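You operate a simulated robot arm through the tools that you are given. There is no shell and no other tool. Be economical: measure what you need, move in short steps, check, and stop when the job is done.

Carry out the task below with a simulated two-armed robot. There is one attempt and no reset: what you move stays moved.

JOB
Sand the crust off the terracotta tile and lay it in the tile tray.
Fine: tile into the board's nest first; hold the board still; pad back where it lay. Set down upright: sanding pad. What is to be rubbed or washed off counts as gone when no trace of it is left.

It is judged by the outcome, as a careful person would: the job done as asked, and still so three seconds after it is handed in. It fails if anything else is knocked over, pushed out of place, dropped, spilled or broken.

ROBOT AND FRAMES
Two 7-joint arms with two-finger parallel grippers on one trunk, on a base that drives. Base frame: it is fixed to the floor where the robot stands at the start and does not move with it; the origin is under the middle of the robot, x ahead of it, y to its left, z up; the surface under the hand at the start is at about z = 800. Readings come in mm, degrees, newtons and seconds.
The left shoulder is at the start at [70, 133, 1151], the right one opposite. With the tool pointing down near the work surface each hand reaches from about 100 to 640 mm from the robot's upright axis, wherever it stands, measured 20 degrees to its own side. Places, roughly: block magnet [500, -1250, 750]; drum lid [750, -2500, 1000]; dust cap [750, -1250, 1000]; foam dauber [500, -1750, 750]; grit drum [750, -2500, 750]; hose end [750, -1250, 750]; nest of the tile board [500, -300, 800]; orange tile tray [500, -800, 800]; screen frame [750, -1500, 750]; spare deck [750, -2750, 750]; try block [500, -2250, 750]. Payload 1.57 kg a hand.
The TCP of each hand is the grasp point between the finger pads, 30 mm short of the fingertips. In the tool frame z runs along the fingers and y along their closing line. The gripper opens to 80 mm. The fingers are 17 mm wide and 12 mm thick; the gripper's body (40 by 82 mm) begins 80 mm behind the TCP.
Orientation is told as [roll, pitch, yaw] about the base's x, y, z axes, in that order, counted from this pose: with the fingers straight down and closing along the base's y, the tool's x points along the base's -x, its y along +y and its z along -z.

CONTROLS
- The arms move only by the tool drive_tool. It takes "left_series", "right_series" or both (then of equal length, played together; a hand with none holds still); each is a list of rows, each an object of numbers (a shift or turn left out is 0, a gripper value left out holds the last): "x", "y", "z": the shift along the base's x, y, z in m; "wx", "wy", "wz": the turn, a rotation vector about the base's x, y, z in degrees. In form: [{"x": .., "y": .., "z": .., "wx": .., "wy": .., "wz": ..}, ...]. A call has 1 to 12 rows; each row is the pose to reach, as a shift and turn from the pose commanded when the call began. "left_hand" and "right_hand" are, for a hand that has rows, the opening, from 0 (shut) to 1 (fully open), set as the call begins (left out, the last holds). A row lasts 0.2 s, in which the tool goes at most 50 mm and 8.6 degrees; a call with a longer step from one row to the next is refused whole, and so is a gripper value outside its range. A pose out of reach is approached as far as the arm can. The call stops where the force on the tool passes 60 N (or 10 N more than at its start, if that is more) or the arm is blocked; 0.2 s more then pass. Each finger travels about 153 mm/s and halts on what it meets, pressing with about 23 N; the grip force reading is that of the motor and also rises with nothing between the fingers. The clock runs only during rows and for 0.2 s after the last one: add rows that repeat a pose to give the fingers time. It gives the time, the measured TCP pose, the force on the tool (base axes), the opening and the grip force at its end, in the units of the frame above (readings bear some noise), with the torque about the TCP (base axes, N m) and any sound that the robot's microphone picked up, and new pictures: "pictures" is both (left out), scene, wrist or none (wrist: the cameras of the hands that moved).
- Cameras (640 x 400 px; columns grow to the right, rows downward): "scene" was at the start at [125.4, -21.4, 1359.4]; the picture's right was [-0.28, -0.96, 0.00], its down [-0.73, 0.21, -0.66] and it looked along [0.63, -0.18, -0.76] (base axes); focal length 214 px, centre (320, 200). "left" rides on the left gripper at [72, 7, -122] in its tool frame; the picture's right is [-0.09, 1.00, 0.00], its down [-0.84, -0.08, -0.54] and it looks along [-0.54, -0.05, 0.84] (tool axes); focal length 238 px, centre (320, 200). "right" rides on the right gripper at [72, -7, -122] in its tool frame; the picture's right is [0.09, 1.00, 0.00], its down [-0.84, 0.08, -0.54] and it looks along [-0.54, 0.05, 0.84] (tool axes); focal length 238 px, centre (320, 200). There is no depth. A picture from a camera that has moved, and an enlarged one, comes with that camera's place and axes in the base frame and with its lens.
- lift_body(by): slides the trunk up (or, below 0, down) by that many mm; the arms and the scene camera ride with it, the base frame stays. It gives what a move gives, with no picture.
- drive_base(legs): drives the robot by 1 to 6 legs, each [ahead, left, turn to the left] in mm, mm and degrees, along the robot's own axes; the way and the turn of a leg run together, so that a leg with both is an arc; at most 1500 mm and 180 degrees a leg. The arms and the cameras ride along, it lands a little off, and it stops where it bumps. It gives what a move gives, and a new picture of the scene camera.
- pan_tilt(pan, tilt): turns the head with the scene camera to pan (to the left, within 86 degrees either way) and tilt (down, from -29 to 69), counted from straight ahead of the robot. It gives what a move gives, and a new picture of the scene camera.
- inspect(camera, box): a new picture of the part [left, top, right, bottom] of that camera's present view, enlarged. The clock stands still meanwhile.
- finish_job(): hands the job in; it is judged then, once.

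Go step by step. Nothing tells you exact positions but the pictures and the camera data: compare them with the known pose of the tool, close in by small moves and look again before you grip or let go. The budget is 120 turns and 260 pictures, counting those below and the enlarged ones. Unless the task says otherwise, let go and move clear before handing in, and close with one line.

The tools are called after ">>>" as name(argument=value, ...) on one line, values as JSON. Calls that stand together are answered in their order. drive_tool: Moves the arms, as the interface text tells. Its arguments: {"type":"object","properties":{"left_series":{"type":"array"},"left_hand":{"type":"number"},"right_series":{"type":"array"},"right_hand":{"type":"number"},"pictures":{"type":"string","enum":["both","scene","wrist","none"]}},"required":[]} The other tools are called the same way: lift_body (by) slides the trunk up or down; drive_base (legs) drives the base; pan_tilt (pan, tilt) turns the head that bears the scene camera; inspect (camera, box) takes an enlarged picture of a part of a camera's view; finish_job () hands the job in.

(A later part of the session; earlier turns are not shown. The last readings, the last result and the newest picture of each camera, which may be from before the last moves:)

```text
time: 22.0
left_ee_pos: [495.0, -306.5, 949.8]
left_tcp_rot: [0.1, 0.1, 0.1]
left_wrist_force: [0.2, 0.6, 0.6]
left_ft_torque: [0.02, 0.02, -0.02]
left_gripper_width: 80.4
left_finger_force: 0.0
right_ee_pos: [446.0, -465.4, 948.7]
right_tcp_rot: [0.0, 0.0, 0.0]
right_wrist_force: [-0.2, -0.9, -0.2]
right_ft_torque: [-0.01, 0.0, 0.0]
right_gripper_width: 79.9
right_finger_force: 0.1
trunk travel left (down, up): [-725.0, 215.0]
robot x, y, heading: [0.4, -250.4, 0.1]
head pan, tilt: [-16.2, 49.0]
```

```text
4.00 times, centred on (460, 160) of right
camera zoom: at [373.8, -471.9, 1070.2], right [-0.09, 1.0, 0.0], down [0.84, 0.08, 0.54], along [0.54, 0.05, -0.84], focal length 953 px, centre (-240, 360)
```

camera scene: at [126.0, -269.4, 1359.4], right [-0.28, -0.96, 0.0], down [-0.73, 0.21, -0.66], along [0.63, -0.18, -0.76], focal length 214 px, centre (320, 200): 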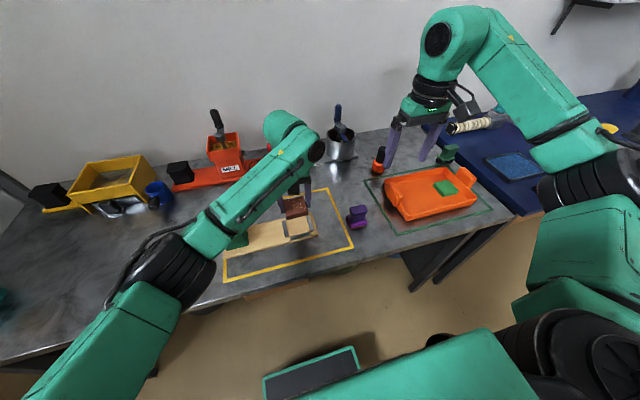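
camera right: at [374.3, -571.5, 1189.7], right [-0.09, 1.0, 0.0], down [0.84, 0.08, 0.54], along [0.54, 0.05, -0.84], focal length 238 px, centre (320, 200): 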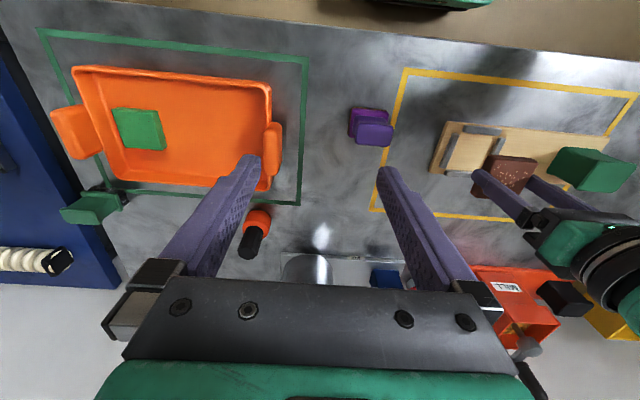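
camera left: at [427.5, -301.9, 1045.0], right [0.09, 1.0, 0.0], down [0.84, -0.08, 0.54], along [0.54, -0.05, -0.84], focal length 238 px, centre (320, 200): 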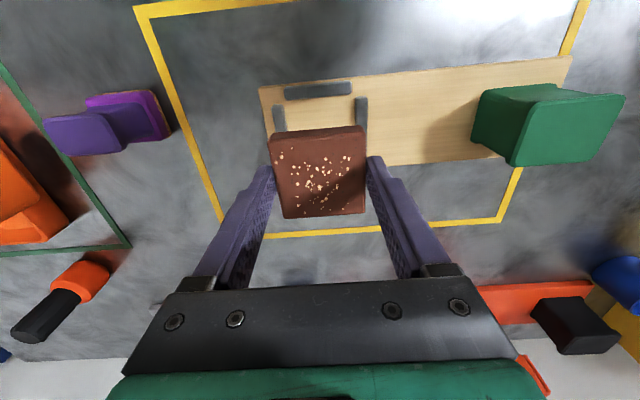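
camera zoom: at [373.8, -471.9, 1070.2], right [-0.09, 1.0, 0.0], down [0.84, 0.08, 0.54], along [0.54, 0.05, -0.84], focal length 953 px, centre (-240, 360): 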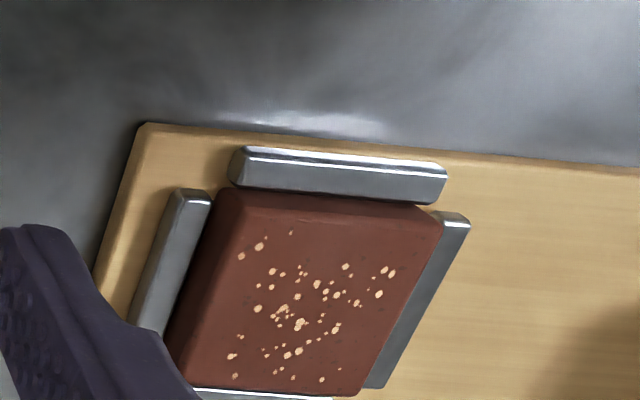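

The tile lies in the nest; on opening, a finger nudged the board about 6 mm in +y, which I will undo by the handle. I move the left hand over the green handle and look.

>>> drive_tool(left_series=[{"y": 0.04, "z": 0.01}, {"y": 0.08, "z": 0.02}, {"y": 0.12, "z": 0.03}, {"y": 0.16, "z": 0.04}, {"y": 0.185, "z": 0.04}, {"y": 0.185, "z": 0.04}], pictures="wrist")

>>> inspect(camera="left", box=[200, 60, 440, 210])

>>> inspect(camera="scene", box=[200, 180, 380, 290])

```text
time: 23.4
left_ee_pos: [494.4, -120.5, 988.6]
left_tcp_rot: [0.0, -0.1, 0.0]
left_wrist_force: [0.0, -0.2, -0.3]
left_ft_torque: [0.01, 0.0, -0.01]
left_gripper_width: 80.0
left_finger_force: 0.1
right_ee_pos: [444.4, -465.0, 948.2]
right_tcp_rot: [0.0, -0.1, 0.0]
right_wrist_force: [0.5, -0.1, 0.8]
right_ft_torque: [-0.03, 0.03, -0.01]
right_gripper_width: 80.1
right_finger_force: 0.1
trunk travel left (down, up): [-725.0, 215.0]
robot x, y, heading: [-1.4, -249.1, 0.1]
head pan, tilt: [-16.2, 49.0]
camera left: at [422.1, -113.7, 1110.0], right [0.09, 1.0, 0.0], down [0.84, -0.08, 0.54], along [0.54, -0.05, -0.84], focal length 238 px, centre (320, 200)
```

left: 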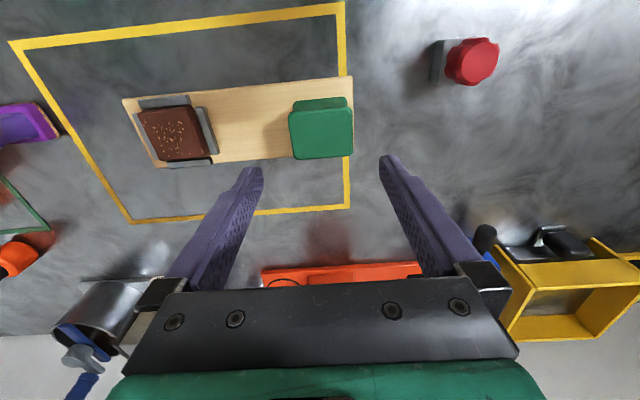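

```text
2.67 times, centred on (320, 135) of left
camera zoom: at [422.1, -113.7, 1110.0], right [0.09, 1.0, 0.0], down [0.84, -0.08, 0.54], along [0.54, -0.05, -0.84], focal length 636 px, centre (320, 373)
```

zoom: 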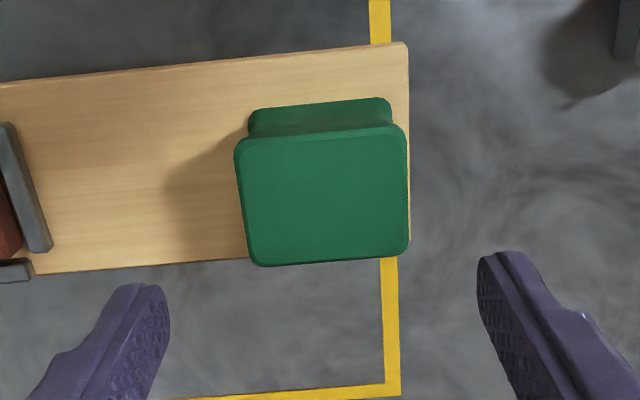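

```text
3.56 times, centred on (290, 235) of scene
camera zoom: at [125.5, -270.0, 1359.3], right [-0.28, -0.96, 0.0], down [-0.73, 0.21, -0.66], along [0.63, -0.18, -0.76], focal length 763 px, centre (427, 76)
```

zoom: 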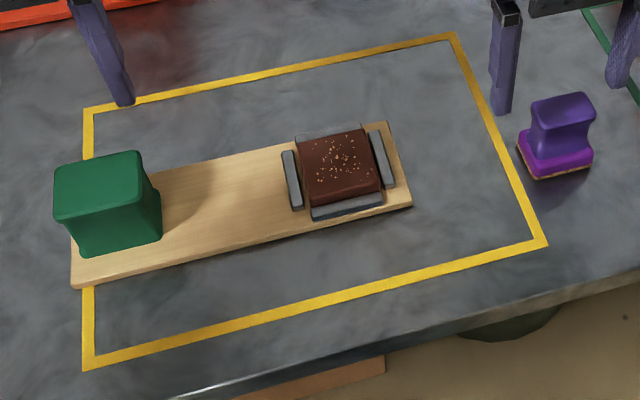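

The handle's top is about 67×49 mm near [498,-118.6], top z≈856, narrowing below. I descend with open fingers to just over it and check.

>>> drive_tool(left_series=[{"x": 0.003, "y": 0.002, "z": -0.04}, {"x": 0.003, "y": 0.002, "z": -0.08}, {"x": 0.003, "y": 0.002, "z": -0.093}, {"x": 0.003, "y": 0.002, "z": -0.093}], pictures="wrist")

>>> inspect(camera="scene", box=[200, 180, 340, 280])

```text
time: 24.4
left_ee_pos: [497.4, -117.9, 894.7]
left_tcp_rot: [0.0, 0.0, 0.1]
left_wrist_force: [0.3, 0.0, -0.1]
left_ft_torque: [0.01, -0.03, -0.01]
left_gripper_width: 79.8
left_finger_force: 0.0
right_ee_pos: [446.2, -465.3, 948.6]
right_tcp_rot: [0.1, 0.0, 0.0]
right_wrist_force: [0.5, 0.1, 0.6]
right_ft_torque: [0.01, -0.01, 0.01]
right_gripper_width: 79.9
right_finger_force: 0.1
trunk travel left (down, up): [-725.0, 215.0]
robot x, y, heading: [0.4, -249.1, 0.0]
head pan, tilt: [-16.2, 49.0]
camera left: at [425.6, -111.3, 1016.3], right [0.09, 1.0, 0.0], down [0.84, -0.08, 0.54], along [0.54, -0.05, -0.84], focal length 238 px, centre (320, 200)
```

left: 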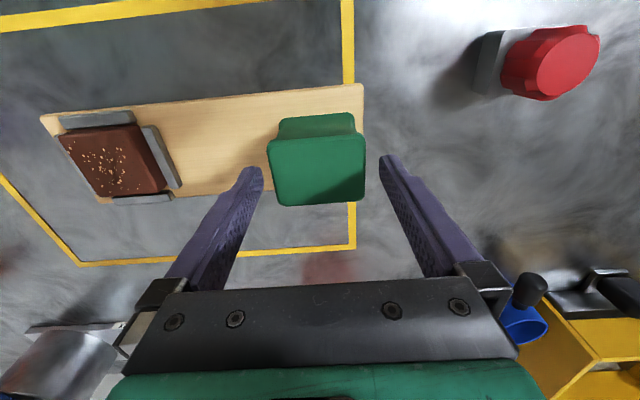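

```text
4.00 times, centred on (270, 230) of scene
camera zoom: at [125.5, -269.4, 1359.3], right [-0.28, -0.96, 0.0], down [-0.73, 0.21, -0.66], along [0.63, -0.18, -0.76], focal length 858 px, centre (520, 80)
```

zoom: 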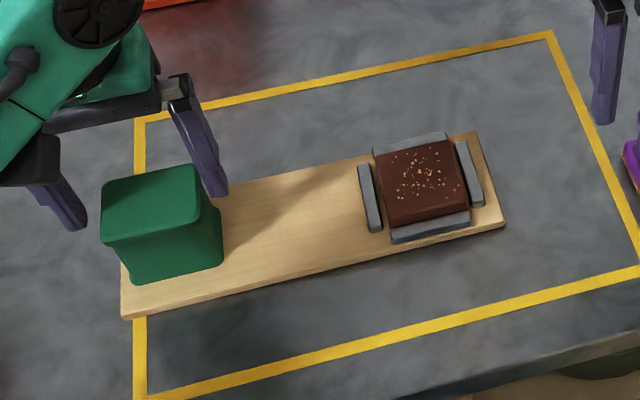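

Consistent estimate: handle top z≈869, centre [497,-119.5]. I descend around it and grip.

>>> drive_tool(left_series=[{"y": -0.0015, "z": -0.01}, {"y": -0.0015, "z": -0.02}, {"y": -0.0015, "z": -0.03}, {"y": -0.0015, "z": -0.03}], pictures="none")

>>> drive_tool(left_series=[{"z": 0}, {"z": 0}, {"z": 0}], left_hand=0, pictures="wrist")

>>> inspect(camera="right", box=[380, 90, 640, 250])

```text
time: 25.4
left_ee_pos: [498.8, -121.1, 864.7]
left_tcp_rot: [0.0, -0.1, 0.0]
left_wrist_force: [-0.4, -0.7, -0.6]
left_ft_torque: [0.04, 0.02, -0.03]
left_gripper_width: 80.1
left_finger_force: 0.0
right_ee_pos: [444.4, -464.6, 949.3]
right_tcp_rot: [0.0, 0.0, 0.0]
right_wrist_force: [-0.6, -0.4, 0.3]
right_ft_torque: [-0.02, 0.01, 0.0]
right_gripper_width: 79.8
right_finger_force: 0.0
trunk travel left (down, up): [-725.0, 215.0]
robot x, y, heading: [2.1, -244.2, 0.0]
head pan, tilt: [-16.2, 49.0]
```

```text
time: 26.2
left_ee_pos: [499.1, -120.9, 863.3]
left_tcp_rot: [0.0, -0.1, 0.0]
left_wrist_force: [-0.7, 0.1, 0.1]
left_ft_torque: [0.04, -0.03, 0.02]
left_gripper_width: 63.4
left_finger_force: 23.4
right_ee_pos: [445.6, -464.7, 947.8]
right_tcp_rot: [-0.1, -0.1, 0.0]
right_wrist_force: [0.0, -0.4, 1.1]
right_ft_torque: [-0.01, 0.05, 0.0]
right_gripper_width: 80.1
right_finger_force: 0.1
trunk travel left (down, up): [-725.0, 215.0]
robot x, y, heading: [-2.3, -246.4, -0.0]
head pan, tilt: [-16.2, 49.0]
camera left: at [426.1, -113.8, 986.9], right [0.09, 1.0, 0.0], down [0.84, -0.08, 0.54], along [0.54, -0.05, -0.84], focal length 238 px, centre (320, 200)
```

left: 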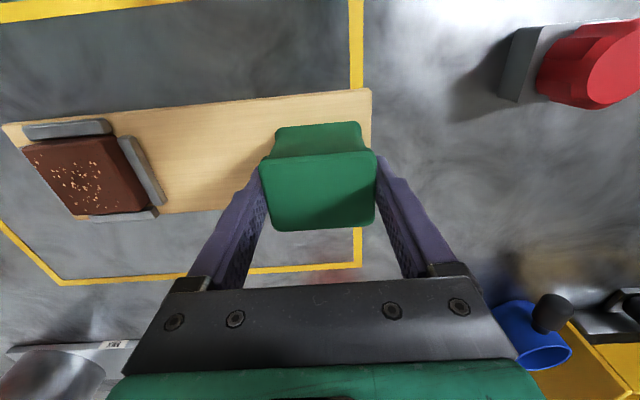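

```text
2.46 times, centred on (510, 170) of right
camera zoom: at [374.1, -471.1, 1070.3], right [-0.09, 1.0, 0.0], down [0.84, 0.08, 0.54], along [0.54, 0.05, -0.84], focal length 587 px, centre (-148, 274)
```

zoom: 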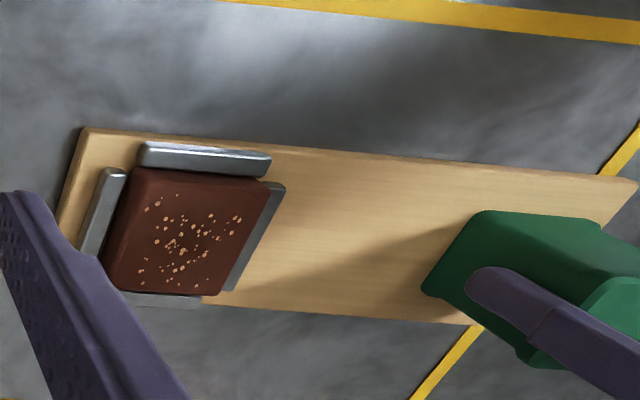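

The handle is gripped. Comparing the board corner with earlier views it is still about 5.5 mm off, so I slide it back by that amount gently.

>>> drive_tool(left_series=[{"y": -0.0015}, {"y": -0.003}, {"y": -0.0045}, {"y": -0.0055}, {"y": -0.0055}], pictures="none")

>>> inspect(camera="right", box=[380, 110, 540, 210])

>>> inspect(camera="right", box=[200, 60, 440, 210])

```text
time: 27.4
left_ee_pos: [499.1, -126.5, 864.5]
left_tcp_rot: [0.0, 0.0, -0.1]
left_wrist_force: [0.0, -0.9, -0.3]
left_ft_torque: [0.22, 0.03, -0.01]
left_gripper_width: 63.7
left_finger_force: 22.7
right_ee_pos: [443.8, -465.0, 948.8]
right_tcp_rot: [0.0, 0.0, -0.1]
right_wrist_force: [-0.2, 0.2, -0.4]
right_ft_torque: [-0.04, -0.03, 0.01]
right_gripper_width: 79.8
right_finger_force: 0.1
trunk travel left (down, up): [-725.0, 215.0]
robot x, y, heading: [-1.0, -246.5, -0.2]
head pan, tilt: [-16.2, 49.0]
```

```text
4.00 times, centred on (460, 160) of right
camera zoom: at [374.2, -471.2, 1070.2], right [-0.09, 1.0, 0.0], down [0.84, 0.08, 0.54], along [0.54, 0.05, -0.84], focal length 953 px, centre (-240, 360)
```

zoom: 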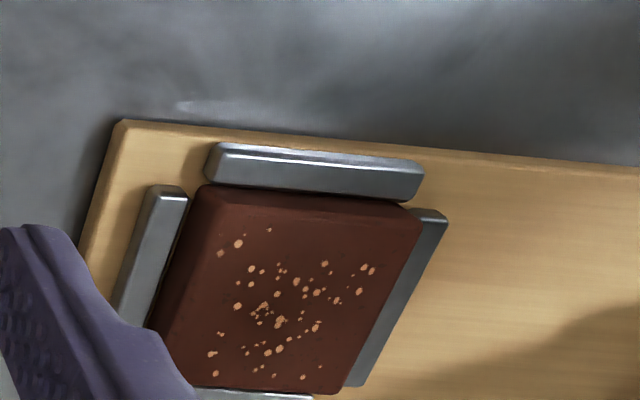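

```text
2.67 times, centred on (320, 135) of right
camera zoom: at [374.2, -471.2, 1070.2], right [-0.09, 1.0, 0.0], down [0.84, 0.08, 0.54], along [0.54, 0.05, -0.84], focal length 636 px, centre (320, 373)
```

zoom: 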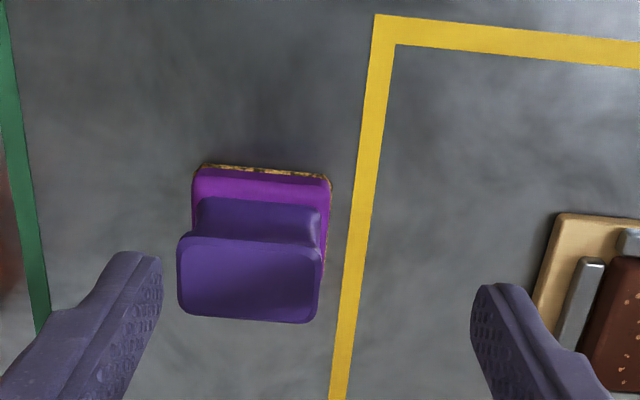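

The board is back within ~2 mm of where it lay. The pad's handle top is at about [470.5,-487.5,864], squared to the axes; I bring the right hand over it.

>>> drive_tool(right_series=[{"x": 0.009, "y": -0.008}, {"x": 0.018, "y": -0.016}, {"x": 0.0255, "y": -0.0225, "z": -0.01}, {"x": 0.0255, "y": -0.0225, "z": -0.04}, {"x": 0.0255, "y": -0.0225, "z": -0.04}], pictures="none")

>>> inspect(camera="right", box=[200, 60, 440, 210])

>>> inspect(camera="scene", box=[310, 170, 410, 235])

```text
time: 28.6
left_ee_pos: [498.2, -127.0, 865.6]
left_tcp_rot: [0.0, 0.0, -0.1]
left_wrist_force: [0.0, 0.5, -0.3]
left_ft_torque: [0.14, 0.01, 0.01]
left_gripper_width: 63.5
left_finger_force: 22.7
right_ee_pos: [472.6, -488.0, 908.7]
right_tcp_rot: [0.0, 0.0, 0.0]
right_wrist_force: [0.0, -1.1, -0.3]
right_ft_torque: [0.0, 0.02, 0.01]
right_gripper_width: 79.9
right_finger_force: 0.0
trunk travel left (down, up): [-725.0, 215.0]
robot x, y, heading: [-0.9, -250.2, 0.1]
head pan, tilt: [-16.2, 49.0]
```

```text
2.67 times, centred on (320, 135) of right
camera zoom: at [400.4, -494.9, 1030.0], right [-0.09, 1.0, 0.0], down [0.84, 0.08, 0.54], along [0.54, 0.05, -0.84], focal length 636 px, centre (320, 373)
```

zoom: 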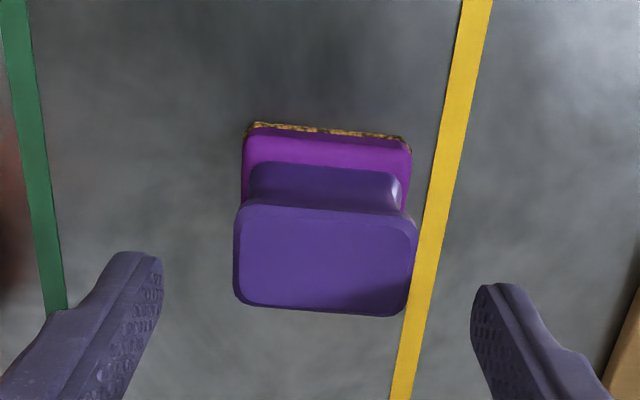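

```text
6.15 times, centred on (360, 202) of scene
camera zoom: at [125.6, -269.3, 1359.3], right [-0.28, -0.96, 0.0], down [-0.73, 0.21, -0.66], along [0.63, -0.18, -0.76], focal length 1320 px, centre (74, 185)
```

zoom: 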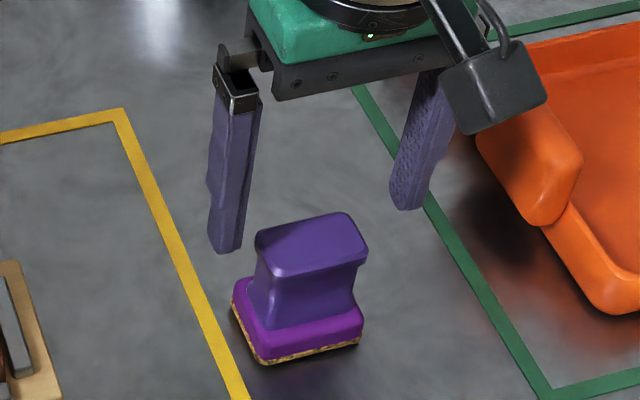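

Aligned within 2 mm. I lower around the handle and grip it.

>>> drive_tool(right_series=[{"x": -0.0015, "z": -0.015}, {"x": -0.0015, "z": -0.03}, {"x": -0.0015, "z": -0.046}, {"x": -0.0015, "z": -0.046}], pictures="none")

>>> drive_tool(right_series=[{"z": 0}, {"z": 0}, {"z": 0}, {"z": 0}], right_hand=0, pictures="wrist")

>>> inspect(camera="scene", box=[310, 170, 410, 235])

```text
time: 29.6
left_ee_pos: [497.9, -126.4, 864.8]
left_tcp_rot: [-0.1, 0.1, 0.0]
left_wrist_force: [0.8, -0.2, -0.2]
left_ft_torque: [0.07, 0.01, 0.04]
left_gripper_width: 63.7
left_finger_force: 23.5
right_ee_pos: [470.1, -488.2, 862.9]
right_tcp_rot: [0.0, 0.0, 0.1]
right_wrist_force: [0.2, 0.1, -0.9]
right_ft_torque: [0.03, 0.02, 0.0]
right_gripper_width: 79.7
right_finger_force: 0.1
trunk travel left (down, up): [-725.0, 215.0]
robot x, y, heading: [-1.0, -246.1, 0.0]
head pan, tilt: [-16.2, 49.0]
```

```text
time: 30.6
left_ee_pos: [497.9, -126.6, 865.0]
left_tcp_rot: [0.0, 0.0, 0.0]
left_wrist_force: [-0.5, -0.5, 0.0]
left_ft_torque: [-0.02, -0.02, -0.04]
left_gripper_width: 63.6
left_finger_force: 22.9
right_ee_pos: [469.0, -488.3, 863.4]
right_tcp_rot: [0.0, 0.1, 0.0]
right_wrist_force: [0.1, 0.5, 0.2]
right_ft_torque: [-0.03, -0.02, -0.01]
right_gripper_width: 49.4
right_finger_force: 23.1
trunk travel left (down, up): [-725.0, 215.0]
robot x, y, heading: [0.5, -247.4, -0.3]
head pan, tilt: [-16.2, 49.0]
camera right: at [398.2, -493.9, 984.5], right [-0.09, 1.0, 0.0], down [0.84, 0.08, 0.54], along [0.54, 0.05, -0.84], focal length 238 px, centre (320, 200)
```

right: 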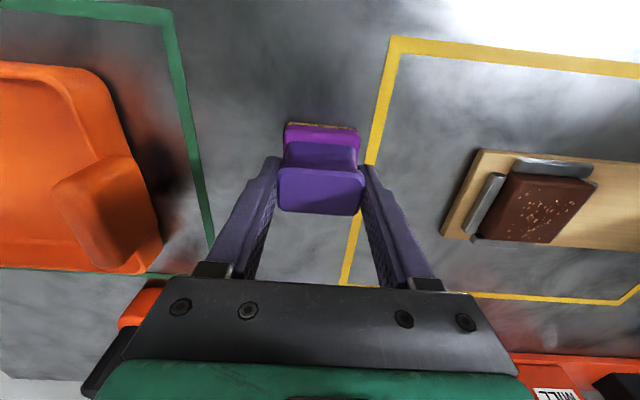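

```text
6.15 times, centred on (360, 202) of scene
camera zoom: at [125.6, -269.5, 1359.3], right [-0.28, -0.96, 0.0], down [-0.73, 0.21, -0.66], along [0.63, -0.18, -0.76], focal length 1320 px, centre (74, 185)
```

zoom: 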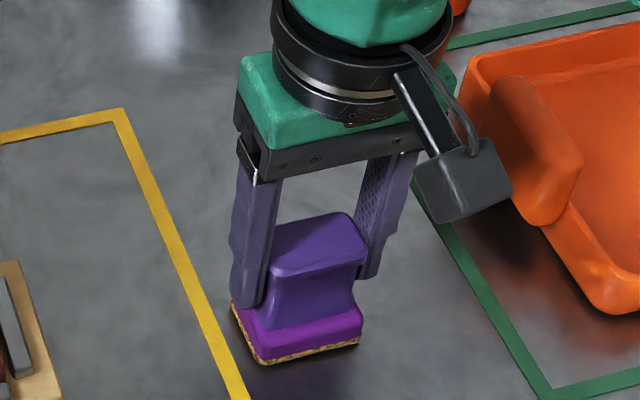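

Pad gripped at TCP [469.5,-488,863] (I will return it there). I lift and carry it above the tile.

>>> drive_tool(right_series=[{"z": 0.03}, {"z": 0.06}, {"z": 0.08}, {"x": 0.007, "y": 0.045, "z": 0.08}, {"x": 0.014, "y": 0.09, "z": 0.08}, {"x": 0.021, "y": 0.135, "z": 0.08}, {"x": 0.0275, "y": 0.182, "z": 0.08}, {"x": 0.0275, "y": 0.182, "z": 0.06}, {"x": 0.0275, "y": 0.182, "z": 0.045}, {"x": 0.0275, "y": 0.182, "z": 0.045}], pictures="both")

>>> inspect(camera="right", box=[200, 60, 440, 210])

>>> inspect(camera="left", box=[0, 60, 240, 210])

```text
time: 32.8
left_ee_pos: [498.3, -126.5, 864.5]
left_tcp_rot: [0.0, 0.1, 0.1]
left_wrist_force: [-0.2, 0.3, 0.1]
left_ft_torque: [-0.06, 0.01, 0.01]
left_gripper_width: 63.8
left_finger_force: 22.8
right_ee_pos: [496.8, -304.9, 907.6]
right_tcp_rot: [0.0, 0.1, 0.0]
right_wrist_force: [-0.2, -1.1, -1.3]
right_ft_torque: [0.03, 0.0, -0.01]
right_gripper_width: 49.4
right_finger_force: 22.9
trunk travel left (down, up): [-725.0, 215.0]
robot x, y, heading: [-1.6, -248.3, -0.0]
head pan, tilt: [-16.2, 49.0]
camera scene: at [125.6, -269.2, 1359.3], right [-0.28, -0.96, 0.0], down [-0.73, 0.21, -0.66], along [0.63, -0.18, -0.76], focal length 214 px, centre (320, 200)
camera right: at [425.4, -311.4, 1029.0], right [-0.09, 1.0, 0.0], down [0.84, 0.08, 0.54], along [0.54, 0.05, -0.84], focal length 238 px, centre (320, 200)
```

scene: 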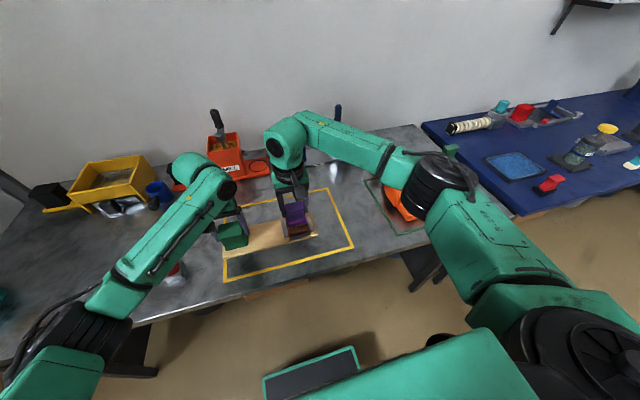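
right: 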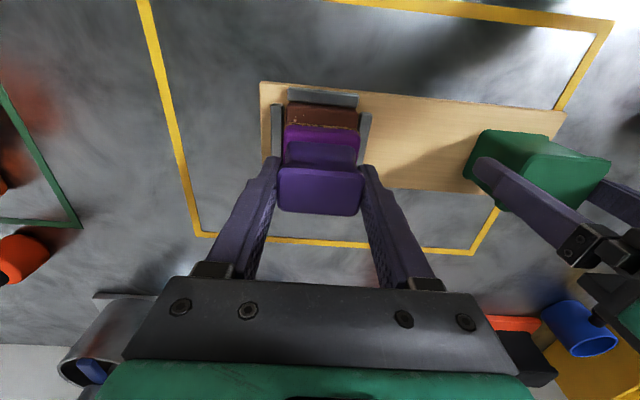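

```text
2.67 times, centred on (320, 135) of right
camera zoom: at [425.4, -311.4, 1029.0], right [-0.09, 1.0, 0.0], down [0.84, 0.08, 0.54], along [0.54, 0.05, -0.84], focal length 636 px, centre (320, 373)
```

zoom: 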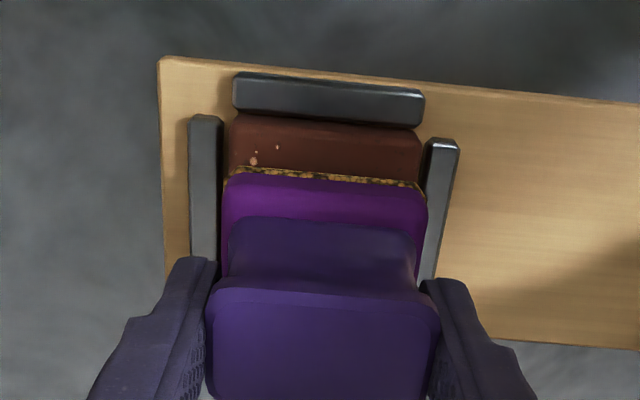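

```text
2.67 times, centred on (120, 135) of left
camera zoom: at [426.0, -118.8, 987.1], right [0.09, 1.0, 0.0], down [0.84, -0.08, 0.54], along [0.54, -0.05, -0.84], focal length 636 px, centre (853, 373)
```

zoom: 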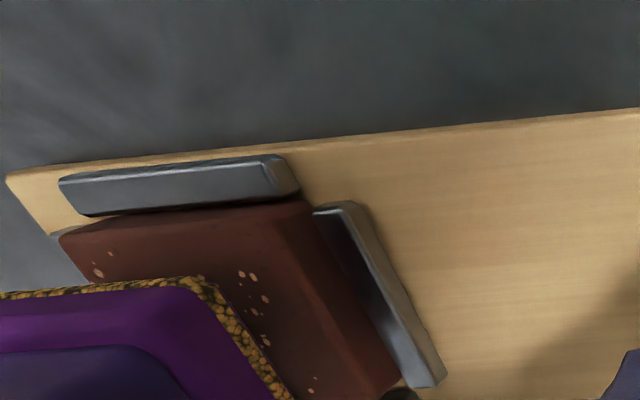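

The pad is centred in y over the tile. I lower slowly until it presses.

>>> drive_tool(right_series=[{"z": -0.005}, {"z": -0.009}, {"z": -0.012}, {"z": -0.014}, {"z": -0.014}], pictures="none")

```text
time: 34.0
left_ee_pos: [498.4, -126.6, 864.9]
left_tcp_rot: [0.0, 0.0, 0.0]
left_wrist_force: [-0.2, 0.0, 0.1]
left_ft_torque: [0.08, 0.01, -0.04]
left_gripper_width: 63.6
left_finger_force: 23.4
right_ee_pos: [495.6, -306.2, 894.0]
right_tcp_rot: [0.0, -0.1, 0.1]
right_wrist_force: [0.0, 0.2, -0.7]
right_ft_torque: [-0.01, 0.01, -0.02]
right_gripper_width: 49.4
right_finger_force: 22.9
trunk travel left (down, up): [-725.0, 215.0]
robot x, y, heading: [3.6, -250.4, 0.2]
head pan, tilt: [-16.2, 49.0]
```

>>> drive_tool(right_series=[{"z": -0.001}, {"z": -0.002}, {"z": -0.003}, {"z": -0.004}, {"z": -0.004}], pictures="none")

```text
time: 35.2
left_ee_pos: [498.4, -126.5, 864.4]
left_tcp_rot: [-0.1, 0.0, 0.0]
left_wrist_force: [1.8, -1.1, -4.1]
left_ft_torque: [0.41, -0.09, 0.43]
left_gripper_width: 63.9
left_finger_force: 23.3
right_ee_pos: [496.2, -305.5, 891.8]
right_tcp_rot: [0.1, 0.0, 0.0]
right_wrist_force: [0.1, 0.8, 10.2]
right_ft_torque: [-0.01, 0.03, -0.02]
right_gripper_width: 49.5
right_finger_force: 22.5
trunk travel left (down, up): [-725.0, 215.0]
robot x, y, heading: [-1.5, -246.6, -0.1]
head pan, tilt: [-16.2, 49.0]
```

Contact with about 10 N at TCP z≈892. I rub back and forth in x, then y.

>>> drive_tool(right_series=[{"x": 0.01}, {"x": 0.018}, {"x": 0.005}, {"x": -0.01}, {"x": -0.018}, {"x": -0.005}, {"x": 0.01, "y": 0.008}, {"x": 0.018, "y": 0.012}, {"x": 0.005, "y": 0.012}, {"x": -0.01, "y": 0.012}, {"x": -0.018, "y": 0.012}, {"x": -0.005, "y": 0.006}], pictures="none")

>>> drive_tool(right_series=[{"x": 0.01, "y": -0.006}, {"x": 0.02, "y": -0.016}, {"x": 0.01, "y": -0.018}, {"x": 0.0, "y": -0.018}, {"x": -0.013, "y": -0.018}, {"x": -0.003, "y": -0.01}, {"x": 0.005, "y": 0.0}, {"x": 0.005, "y": 0.01}, {"x": 0.005, "y": 0.0}, {"x": 0.005, "y": -0.01}, {"x": 0.005, "y": -0.016}, {"x": 0.005, "y": -0.006}], pictures="none")

>>> inspect(camera="left", box=[0, 60, 240, 210])

```text
time: 37.8
left_ee_pos: [498.2, -125.2, 866.0]
left_tcp_rot: [-0.1, -0.1, 0.1]
left_wrist_force: [7.0, -3.9, -6.2]
left_ft_torque: [0.53, 0.19, 0.95]
left_gripper_width: 63.5
left_finger_force: 22.8
right_ee_pos: [489.0, -298.8, 890.1]
right_tcp_rot: [0.1, 0.2, 0.2]
right_wrist_force: [-9.7, 4.2, 11.0]
right_ft_torque: [0.18, 0.3, 0.07]
right_gripper_width: 49.5
right_finger_force: 23.1
trunk travel left (down, up): [-725.0, 215.0]
robot x, y, heading: [-3.1, -247.6, -0.1]
head pan, tilt: [-16.2, 49.0]
```

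```text
time: 40.4
left_ee_pos: [498.8, -125.3, 865.6]
left_tcp_rot: [0.0, 0.0, 0.0]
left_wrist_force: [-1.1, 3.1, -2.1]
left_ft_torque: [-0.22, 0.0, -0.23]
left_gripper_width: 63.7
left_finger_force: 23.1
right_ee_pos: [494.9, -307.4, 890.8]
right_tcp_rot: [-0.1, -0.1, -0.1]
right_wrist_force: [0.6, -5.3, 8.4]
right_ft_torque: [-0.16, -0.05, -0.06]
right_gripper_width: 49.3
right_finger_force: 23.3
trunk travel left (down, up): [-725.0, 215.0]
robot x, y, heading: [-0.6, -250.2, -0.1]
head pan, tilt: [-16.2, 49.0]
```

```text
2.67 times, centred on (120, 135) of left
camera zoom: at [425.2, -118.6, 987.5], right [0.09, 1.0, 0.0], down [0.84, -0.08, 0.54], along [0.54, -0.05, -0.84], focal length 636 px, centre (853, 373)
```

zoom: 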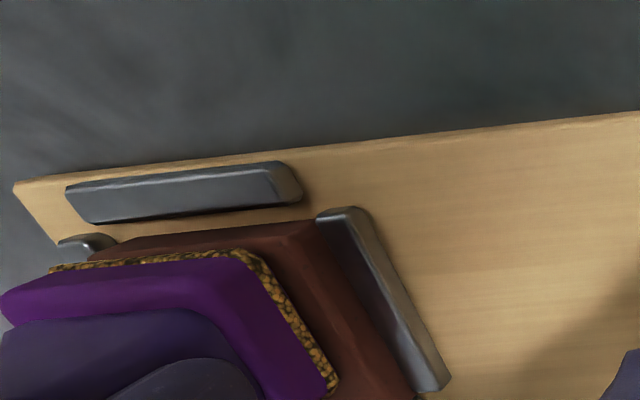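

The stroking works with the board held firm. A second round, then I lift and look.

>>> drive_tool(right_series=[{"x": 0.01, "y": 0.01}, {"x": 0.01, "y": 0.02}, {"x": -0.004, "y": 0.02}, {"x": -0.018, "y": 0.02}, {"x": -0.018, "y": 0.01}, {"x": -0.018, "y": -0.004}, {"x": -0.006, "y": -0.008}, {"x": 0.008, "y": -0.008}, {"x": 0.018, "y": -0.004}, {"x": 0.018, "y": 0.008}, {"x": 0.004, "y": 0.01}, {"x": 0.0, "y": 0.004}], pictures="none")

>>> drive_tool(right_series=[{"z": 0.03}, {"z": 0.05}, {"y": -0.04, "z": 0.05}, {"y": -0.08, "z": 0.05}, {"y": -0.12, "z": 0.05}, {"y": -0.12, "z": 0.05}], pictures="none")

>>> inspect(camera="left", box=[0, 90, 192, 210])

>>> inspect(camera="right", box=[380, 80, 572, 200])

>>> inspect(camera="scene", box=[270, 200, 334, 240])

```text
time: 43.0
left_ee_pos: [497.2, -127.1, 864.2]
left_tcp_rot: [0.0, 0.0, -0.2]
left_wrist_force: [-2.1, -1.7, 0.8]
left_ft_torque: [-0.21, -0.1, -0.35]
left_gripper_width: 63.4
left_finger_force: 22.9
right_ee_pos: [495.4, -300.6, 889.7]
right_tcp_rot: [0.0, 0.0, 0.1]
right_wrist_force: [1.0, 2.9, 3.9]
right_ft_torque: [0.07, -0.15, 0.05]
right_gripper_width: 49.4
right_finger_force: 23.2
trunk travel left (down, up): [-725.0, 215.0]
robot x, y, heading: [1.2, -249.5, -0.1]
head pan, tilt: [-16.2, 49.0]
```

```text
time: 44.4
left_ee_pos: [498.4, -126.3, 865.4]
left_tcp_rot: [0.0, 0.0, 0.0]
left_wrist_force: [-0.7, -1.1, 0.2]
left_ft_torque: [0.01, -0.12, -0.05]
left_gripper_width: 63.6
left_finger_force: 23.1
right_ee_pos: [495.7, -421.5, 939.2]
right_tcp_rot: [0.0, 0.0, 0.1]
right_wrist_force: [-0.6, 0.3, -0.7]
right_ft_torque: [-0.03, 0.03, 0.01]
right_gripper_width: 49.4
right_finger_force: 22.9
trunk travel left (down, up): [-725.0, 215.0]
robot x, y, heading: [-1.6, -247.9, 0.2]
head pan, tilt: [-16.2, 49.0]
```

```text
3.33 times, centred on (96, 150) of left
camera zoom: at [425.9, -118.9, 987.1], right [0.09, 1.0, 0.0], down [0.84, -0.08, 0.54], along [0.54, -0.05, -0.84], focal length 794 px, centre (1067, 367)
```

zoom: 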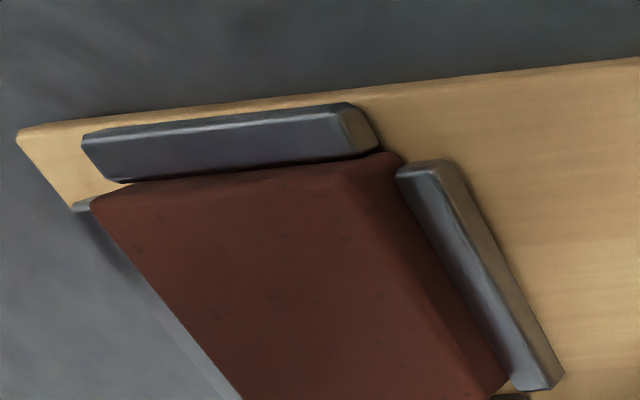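

```text
3.33 times, centred on (476, 140) of right
camera zoom: at [425.1, -428.5, 1061.2], right [-0.09, 1.0, 0.0], down [0.84, 0.08, 0.54], along [0.54, 0.05, -0.84], focal length 794 px, centre (-200, 400)
```

zoom: 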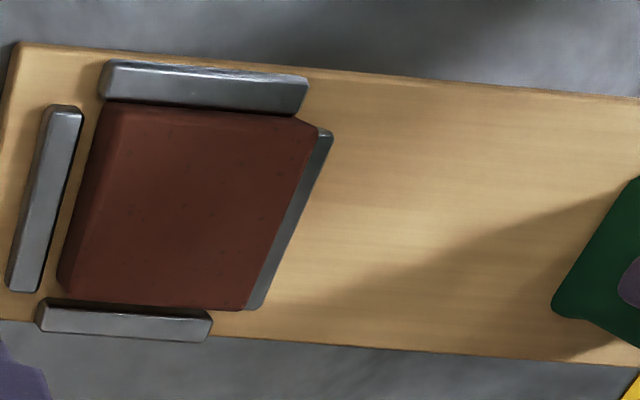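

```text
10.00 times, centred on (302, 220) of scene
camera zoom: at [125.6, -269.0, 1359.4], right [-0.28, -0.96, 0.0], down [-0.73, 0.21, -0.66], along [0.63, -0.18, -0.76], focal length 2145 px, centre (500, 0)
```

zoom: 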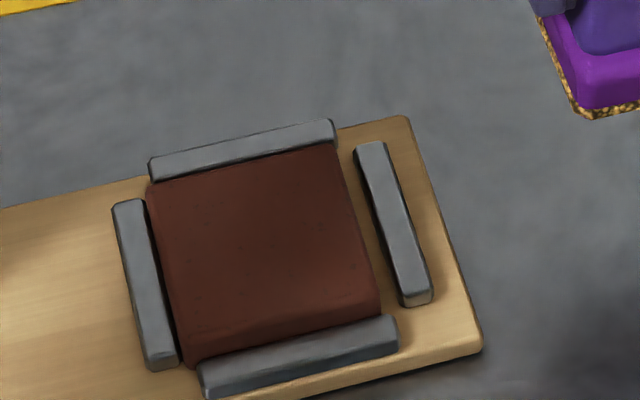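

No crust is to be seen, but for certainty I give one more full-coverage rub before putting the pad away.

>>> drive_tool(right_series=[{"y": 0.04}, {"y": 0.08}, {"y": 0.12}, {"y": 0.12, "z": -0.03}, {"y": 0.12, "z": -0.045}, {"y": 0.12, "z": -0.05}, {"y": 0.12, "z": -0.05}], pictures="none")

>>> drive_tool(right_series=[{"x": 0.01, "y": 0.008}, {"x": 0.018, "y": 0.014}, {"x": 0.004, "y": 0.014}, {"x": -0.01, "y": 0.014}, {"x": -0.018, "y": 0.014}, {"x": -0.018, "y": 0.0}, {"x": -0.018, "y": -0.014}, {"x": -0.018, "y": -0.02}, {"x": -0.005, "y": -0.02}, {"x": 0.01, "y": -0.02}, {"x": 0.018, "y": -0.014}, {"x": 0.01, "y": -0.004}], pictures="none")

>>> drive_tool(right_series=[{"x": -0.012, "y": 0.002}, {"x": -0.024, "y": 0.004}, {"x": -0.012, "y": 0.004}, {"x": 0.0, "y": 0.004}, {"x": -0.01, "y": 0.016}, {"x": -0.01, "y": 0.004}, {"x": -0.01, "y": -0.008}, {"x": -0.01, "y": 0.004}, {"x": -0.01, "y": 0.004, "z": 0.03}, {"x": -0.01, "y": 0.004, "z": 0.05}, {"x": -0.01, "y": 0.004, "z": 0.05}], pictures="none")

```text
time: 46.0
left_ee_pos: [498.3, -125.5, 866.3]
left_tcp_rot: [0.0, 0.0, 0.0]
left_wrist_force: [1.0, -1.2, -1.9]
left_ft_torque: [0.09, -0.06, 0.33]
left_gripper_width: 63.5
left_finger_force: 23.0
right_ee_pos: [496.8, -300.6, 890.7]
right_tcp_rot: [0.0, 0.0, 0.1]
right_wrist_force: [-0.1, -0.5, 5.2]
right_ft_torque: [0.0, -0.07, 0.01]
right_gripper_width: 49.3
right_finger_force: 22.9
trunk travel left (down, up): [-725.0, 215.0]
robot x, y, heading: [0.8, -247.3, 0.2]
head pan, tilt: [-16.2, 49.0]
```

```text
time: 48.6
left_ee_pos: [496.9, -126.3, 865.7]
left_tcp_rot: [0.0, 0.1, 0.1]
left_wrist_force: [-0.3, 4.9, 1.0]
left_ft_torque: [-0.46, -0.13, 0.2]
left_gripper_width: 63.6
left_finger_force: 22.9
right_ee_pos: [506.7, -305.5, 888.7]
right_tcp_rot: [-0.1, -0.1, 0.0]
right_wrist_force: [2.9, -2.2, 3.2]
right_ft_torque: [-0.1, -0.24, -0.08]
right_gripper_width: 49.5
right_finger_force: 22.7
trunk travel left (down, up): [-725.0, 215.0]
robot x, y, heading: [5.2, -250.3, 0.1]
head pan, tilt: [-16.2, 49.0]
```

```text
time: 51.0
left_ee_pos: [497.5, -125.7, 865.7]
left_tcp_rot: [-0.1, 0.0, 0.1]
left_wrist_force: [0.1, 0.1, 0.9]
left_ft_torque: [-0.21, -0.05, 0.08]
left_gripper_width: 63.8
left_finger_force: 23.0
right_ee_pos: [497.9, -300.1, 940.0]
right_tcp_rot: [0.0, -0.1, -0.1]
right_wrist_force: [0.4, 0.5, -0.2]
right_ft_torque: [0.01, -0.01, 0.01]
right_gripper_width: 49.3
right_finger_force: 23.5
trunk travel left (down, up): [-725.0, 215.0]
robot x, y, heading: [-0.2, -248.5, -0.0]
head pan, tilt: [-16.2, 49.0]
```

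Now I carry the pad back to where it lay: x −27.5, y −186, then down.

>>> drive_tool(right_series=[{"x": -0.007, "y": -0.046}, {"x": -0.014, "y": -0.092}, {"x": -0.021, "y": -0.138}, {"x": -0.0275, "y": -0.186}, {"x": -0.0275, "y": -0.186, "z": -0.03}, {"x": -0.0275, "y": -0.186, "z": -0.055}, {"x": -0.0275, "y": -0.186, "z": -0.07}, {"x": -0.0275, "y": -0.186, "z": -0.072}, {"x": -0.0275, "y": -0.186, "z": -0.072}], pictures="wrist")

>>> inspect(camera="scene", box=[310, 170, 410, 235])

>>> inspect(camera="left", box=[0, 90, 192, 210])

```text
time: 53.0
left_ee_pos: [497.8, -126.6, 864.8]
left_tcp_rot: [0.0, 0.0, 0.1]
left_wrist_force: [-0.1, 0.8, 0.1]
left_ft_torque: [-0.05, 0.0, 0.12]
left_gripper_width: 63.8
left_finger_force: 22.8
right_ee_pos: [468.9, -487.2, 867.7]
right_tcp_rot: [-0.1, -0.1, 0.1]
right_wrist_force: [-0.4, -0.7, -0.5]
right_ft_torque: [-0.01, -0.04, 0.0]
right_gripper_width: 49.5
right_finger_force: 22.9
trunk travel left (down, up): [-725.0, 215.0]
robot x, y, heading: [0.1, -245.7, -0.2]
head pan, tilt: [-16.2, 49.0]
camera right: at [397.5, -494.1, 989.1], right [-0.09, 1.0, 0.0], down [0.84, 0.08, 0.54], along [0.54, 0.05, -0.84], focal length 238 px, centre (320, 200)
```

right: 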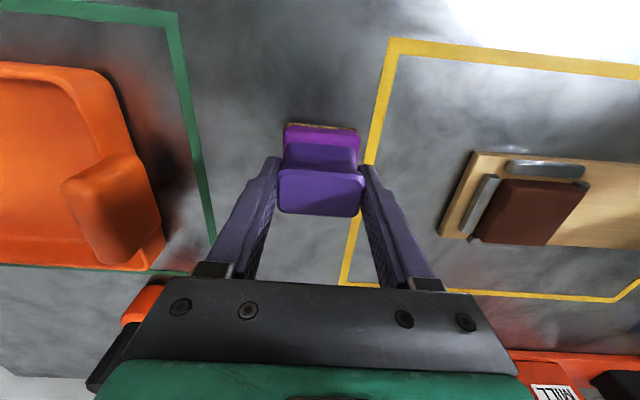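

```text
6.15 times, centred on (360, 202) of scene
camera zoom: at [125.6, -269.5, 1359.3], right [-0.28, -0.96, 0.0], down [-0.73, 0.21, -0.66], along [0.63, -0.18, -0.76], focal length 1320 px, centre (74, 185)
```

zoom: 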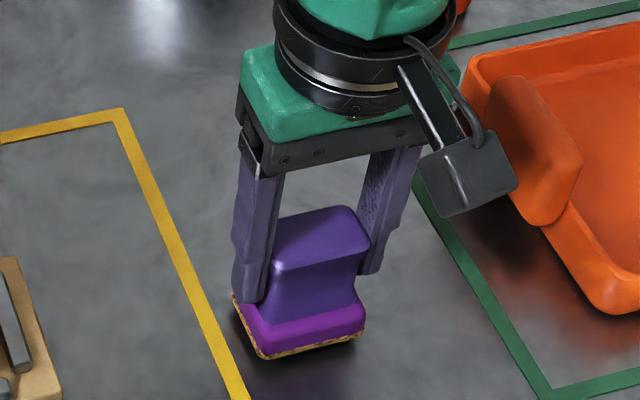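

```text
3.33 times, centred on (96, 150) of left
camera zoom: at [426.0, -119.1, 987.2], right [0.09, 1.0, 0.0], down [0.84, -0.08, 0.54], along [0.54, -0.05, -0.84], focal length 794 px, centre (1067, 367)
```

zoom: 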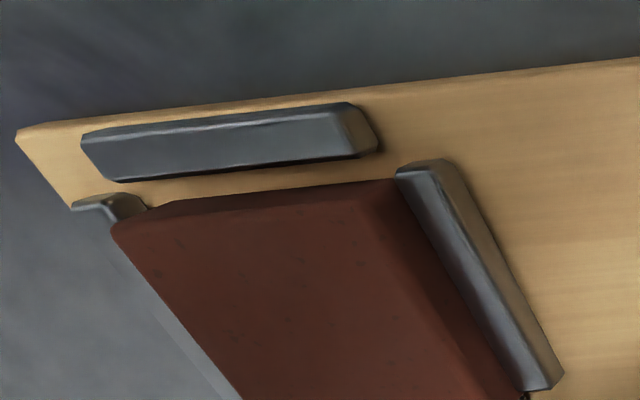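

Crust gone and the pad is right above its spot. I lower the last 4–5 mm, release it and rise.

>>> drive_tool(right_series=[{"z": -0.001}, {"z": -0.002}, {"z": -0.003}, {"z": -0.004}, {"z": -0.005}, {"z": -0.005}], pictures="none")

```text
time: 54.4
left_ee_pos: [498.0, -125.3, 865.3]
left_tcp_rot: [0.1, 0.0, 0.0]
left_wrist_force: [-0.5, 0.0, 0.3]
left_ft_torque: [0.03, 0.01, 0.1]
left_gripper_width: 63.9
left_finger_force: 23.2
right_ee_pos: [469.6, -487.8, 861.5]
right_tcp_rot: [-0.1, -0.1, -0.1]
right_wrist_force: [0.0, -0.3, -1.2]
right_ft_torque: [-0.01, -0.01, -0.02]
right_gripper_width: 49.4
right_finger_force: 23.3
trunk travel left (down, up): [-725.0, 215.0]
robot x, y, heading: [0.4, -244.2, 0.0]
head pan, tilt: [-16.2, 49.0]
```

>>> drive_tool(right_series=[{"z": -0.001}, {"z": -0.002}, {"z": -0.003}, {"z": -0.003}], pictures="none")

>>> inspect(camera="scene", box=[320, 185, 400, 235])

```text
time: 55.4
left_ee_pos: [496.0, -126.2, 865.7]
left_tcp_rot: [0.0, -0.1, -0.1]
left_wrist_force: [-0.1, -0.6, -0.4]
left_ft_torque: [0.19, -0.01, -0.03]
left_gripper_width: 63.6
left_finger_force: 23.9
right_ee_pos: [467.7, -486.9, 861.5]
right_tcp_rot: [-0.1, -0.3, 0.0]
right_wrist_force: [3.2, -4.1, 18.2]
right_ft_torque: [-0.09, -0.05, 0.04]
right_gripper_width: 49.3
right_finger_force: 22.6
trunk travel left (down, up): [-725.0, 215.0]
robot x, y, heading: [-1.2, -249.3, 0.2]
head pan, tilt: [-16.2, 49.0]
```

```text
8.00 times, centred on (360, 210) of scene
camera zoom: at [123.5, -268.9, 1359.8], right [-0.28, -0.96, 0.0], down [-0.72, 0.21, -0.66], along [0.63, -0.18, -0.75], focal length 1716 px, centre (0, 120)
```

zoom: 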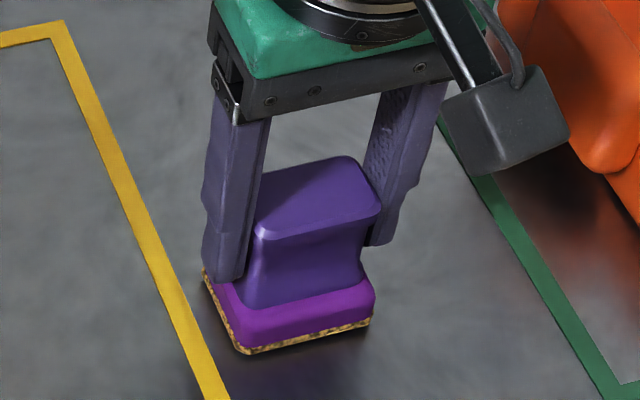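

Firm contact. I ease up 2.5 mm to relieve the force, release, then rise; the left hand also releases the handle.

>>> drive_tool(right_series=[{"z": 0.0015}, {"z": 0.002}, {"z": 0.002}], pictures="none")

>>> drive_tool(right_series=[{"z": 0}, {"z": 0}, {"z": 0}, {"z": 0}], right_hand=1, pictures="none")

>>> drive_tool(right_series=[{"z": 0.03}, {"z": 0.06}, {"z": 0.09}, {"z": 0.12}, {"z": 0.12}], pictures="wrist")

>>> inspect(camera="scene", box=[310, 170, 410, 235])

```text
time: 56.2
left_ee_pos: [497.3, -125.4, 865.9]
left_tcp_rot: [0.1, 0.0, -0.1]
left_wrist_force: [-0.3, -0.7, -1.1]
left_ft_torque: [0.22, 0.01, -0.02]
left_gripper_width: 63.5
left_finger_force: 23.1
right_ee_pos: [467.4, -488.2, 861.0]
right_tcp_rot: [0.0, -0.1, 0.1]
right_wrist_force: [3.9, -1.7, 10.1]
right_ft_torque: [0.02, -0.42, -0.04]
right_gripper_width: 49.4
right_finger_force: 22.8
trunk travel left (down, up): [-725.0, 215.0]
robot x, y, heading: [0.7, -247.4, 0.1]
head pan, tilt: [-16.2, 49.0]
```

```text
time: 57.2
left_ee_pos: [498.9, -125.9, 866.6]
left_tcp_rot: [-0.1, 0.0, 0.1]
left_wrist_force: [0.9, 0.2, -0.2]
left_ft_torque: [-0.15, -0.01, 0.03]
left_gripper_width: 63.6
left_finger_force: 23.2
right_ee_pos: [468.8, -487.5, 861.4]
right_tcp_rot: [-0.1, 0.1, 0.0]
right_wrist_force: [-0.4, 0.5, -0.3]
right_ft_torque: [0.03, -0.05, 0.0]
right_gripper_width: 80.1
right_finger_force: 0.1
trunk travel left (down, up): [-725.0, 215.0]
robot x, y, heading: [0.1, -249.8, -0.1]
head pan, tilt: [-16.2, 49.0]
```

```text
time: 58.4
left_ee_pos: [498.9, -126.6, 865.1]
left_tcp_rot: [0.0, 0.0, 0.0]
left_wrist_force: [-0.6, 0.7, -0.3]
left_ft_torque: [-0.13, -0.04, -0.05]
left_gripper_width: 63.6
left_finger_force: 22.9
right_ee_pos: [468.5, -486.8, 981.4]
right_tcp_rot: [0.0, 0.0, 0.1]
right_wrist_force: [-0.3, 0.3, 0.1]
right_ft_torque: [0.02, 0.02, -0.01]
right_gripper_width: 80.1
right_finger_force: 0.0
trunk travel left (down, up): [-725.0, 215.0]
robot x, y, heading: [2.9, -244.7, -0.2]
head pan, tilt: [-16.2, 49.0]
camera right: at [398.1, -493.3, 1103.3], right [-0.09, 1.0, 0.0], down [0.84, 0.08, 0.54], along [0.54, 0.05, -0.84], focal length 238 px, centre (320, 200)
```

right: 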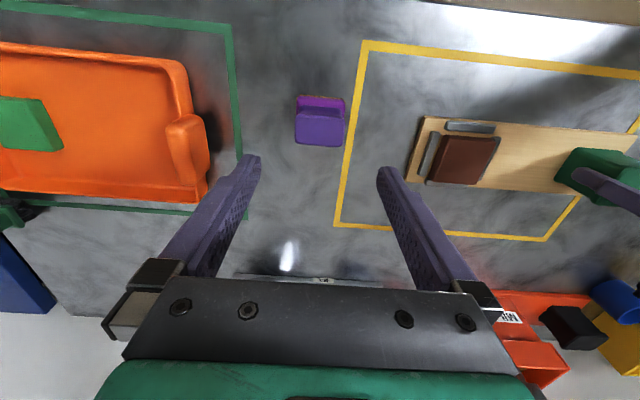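

```text
6.15 times, centred on (360, 202) of scene
camera zoom: at [125.5, -269.4, 1359.4], right [-0.28, -0.96, 0.0], down [-0.73, 0.21, -0.66], along [0.63, -0.18, -0.76], focal length 1320 px, centre (74, 185)
```

zoom: 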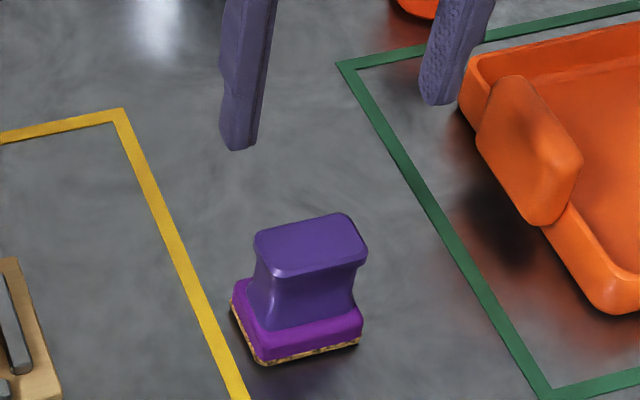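

The pad stands upright just where it was. With the left hand still holding the board, I bring the right hand above the tile and measure it.

>>> drive_tool(right_series=[{"x": 0.007, "y": 0.045}, {"x": 0.014, "y": 0.09}, {"x": 0.021, "y": 0.135}, {"x": 0.0275, "y": 0.182}, {"x": 0.0275, "y": 0.185, "z": -0.04}, {"x": 0.0275, "y": 0.185, "z": -0.06}, {"x": 0.0275, "y": 0.185, "z": -0.06}], pictures="none")

>>> inspect(camera="right", box=[200, 60, 440, 210])

```text
time: 60.0
left_ee_pos: [498.5, -126.2, 864.9]
left_tcp_rot: [0.0, 0.0, 0.0]
left_wrist_force: [0.2, -0.3, -0.4]
left_ft_torque: [-0.1, -0.01, -0.03]
left_gripper_width: 63.5
left_finger_force: 23.4
right_ee_pos: [494.9, -303.6, 921.1]
right_tcp_rot: [0.0, -0.1, 0.0]
right_wrist_force: [0.7, -0.2, 0.6]
right_ft_torque: [0.02, -0.01, 0.0]
right_gripper_width: 80.5
right_finger_force: 0.1
trunk travel left (down, up): [-725.0, 215.0]
robot x, y, heading: [1.8, -248.0, -0.1]
head pan, tilt: [-16.2, 49.0]
```

```text
2.67 times, centred on (320, 135) of right
camera zoom: at [425.0, -309.3, 1043.3], right [-0.09, 1.0, 0.0], down [0.84, 0.08, 0.54], along [0.54, 0.05, -0.84], focal length 636 px, centre (320, 373)
```

zoom: 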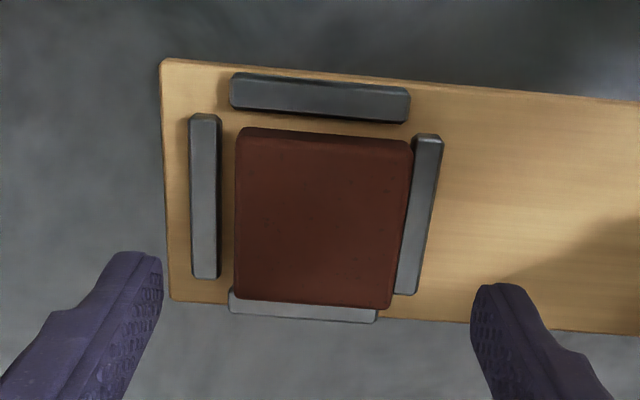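

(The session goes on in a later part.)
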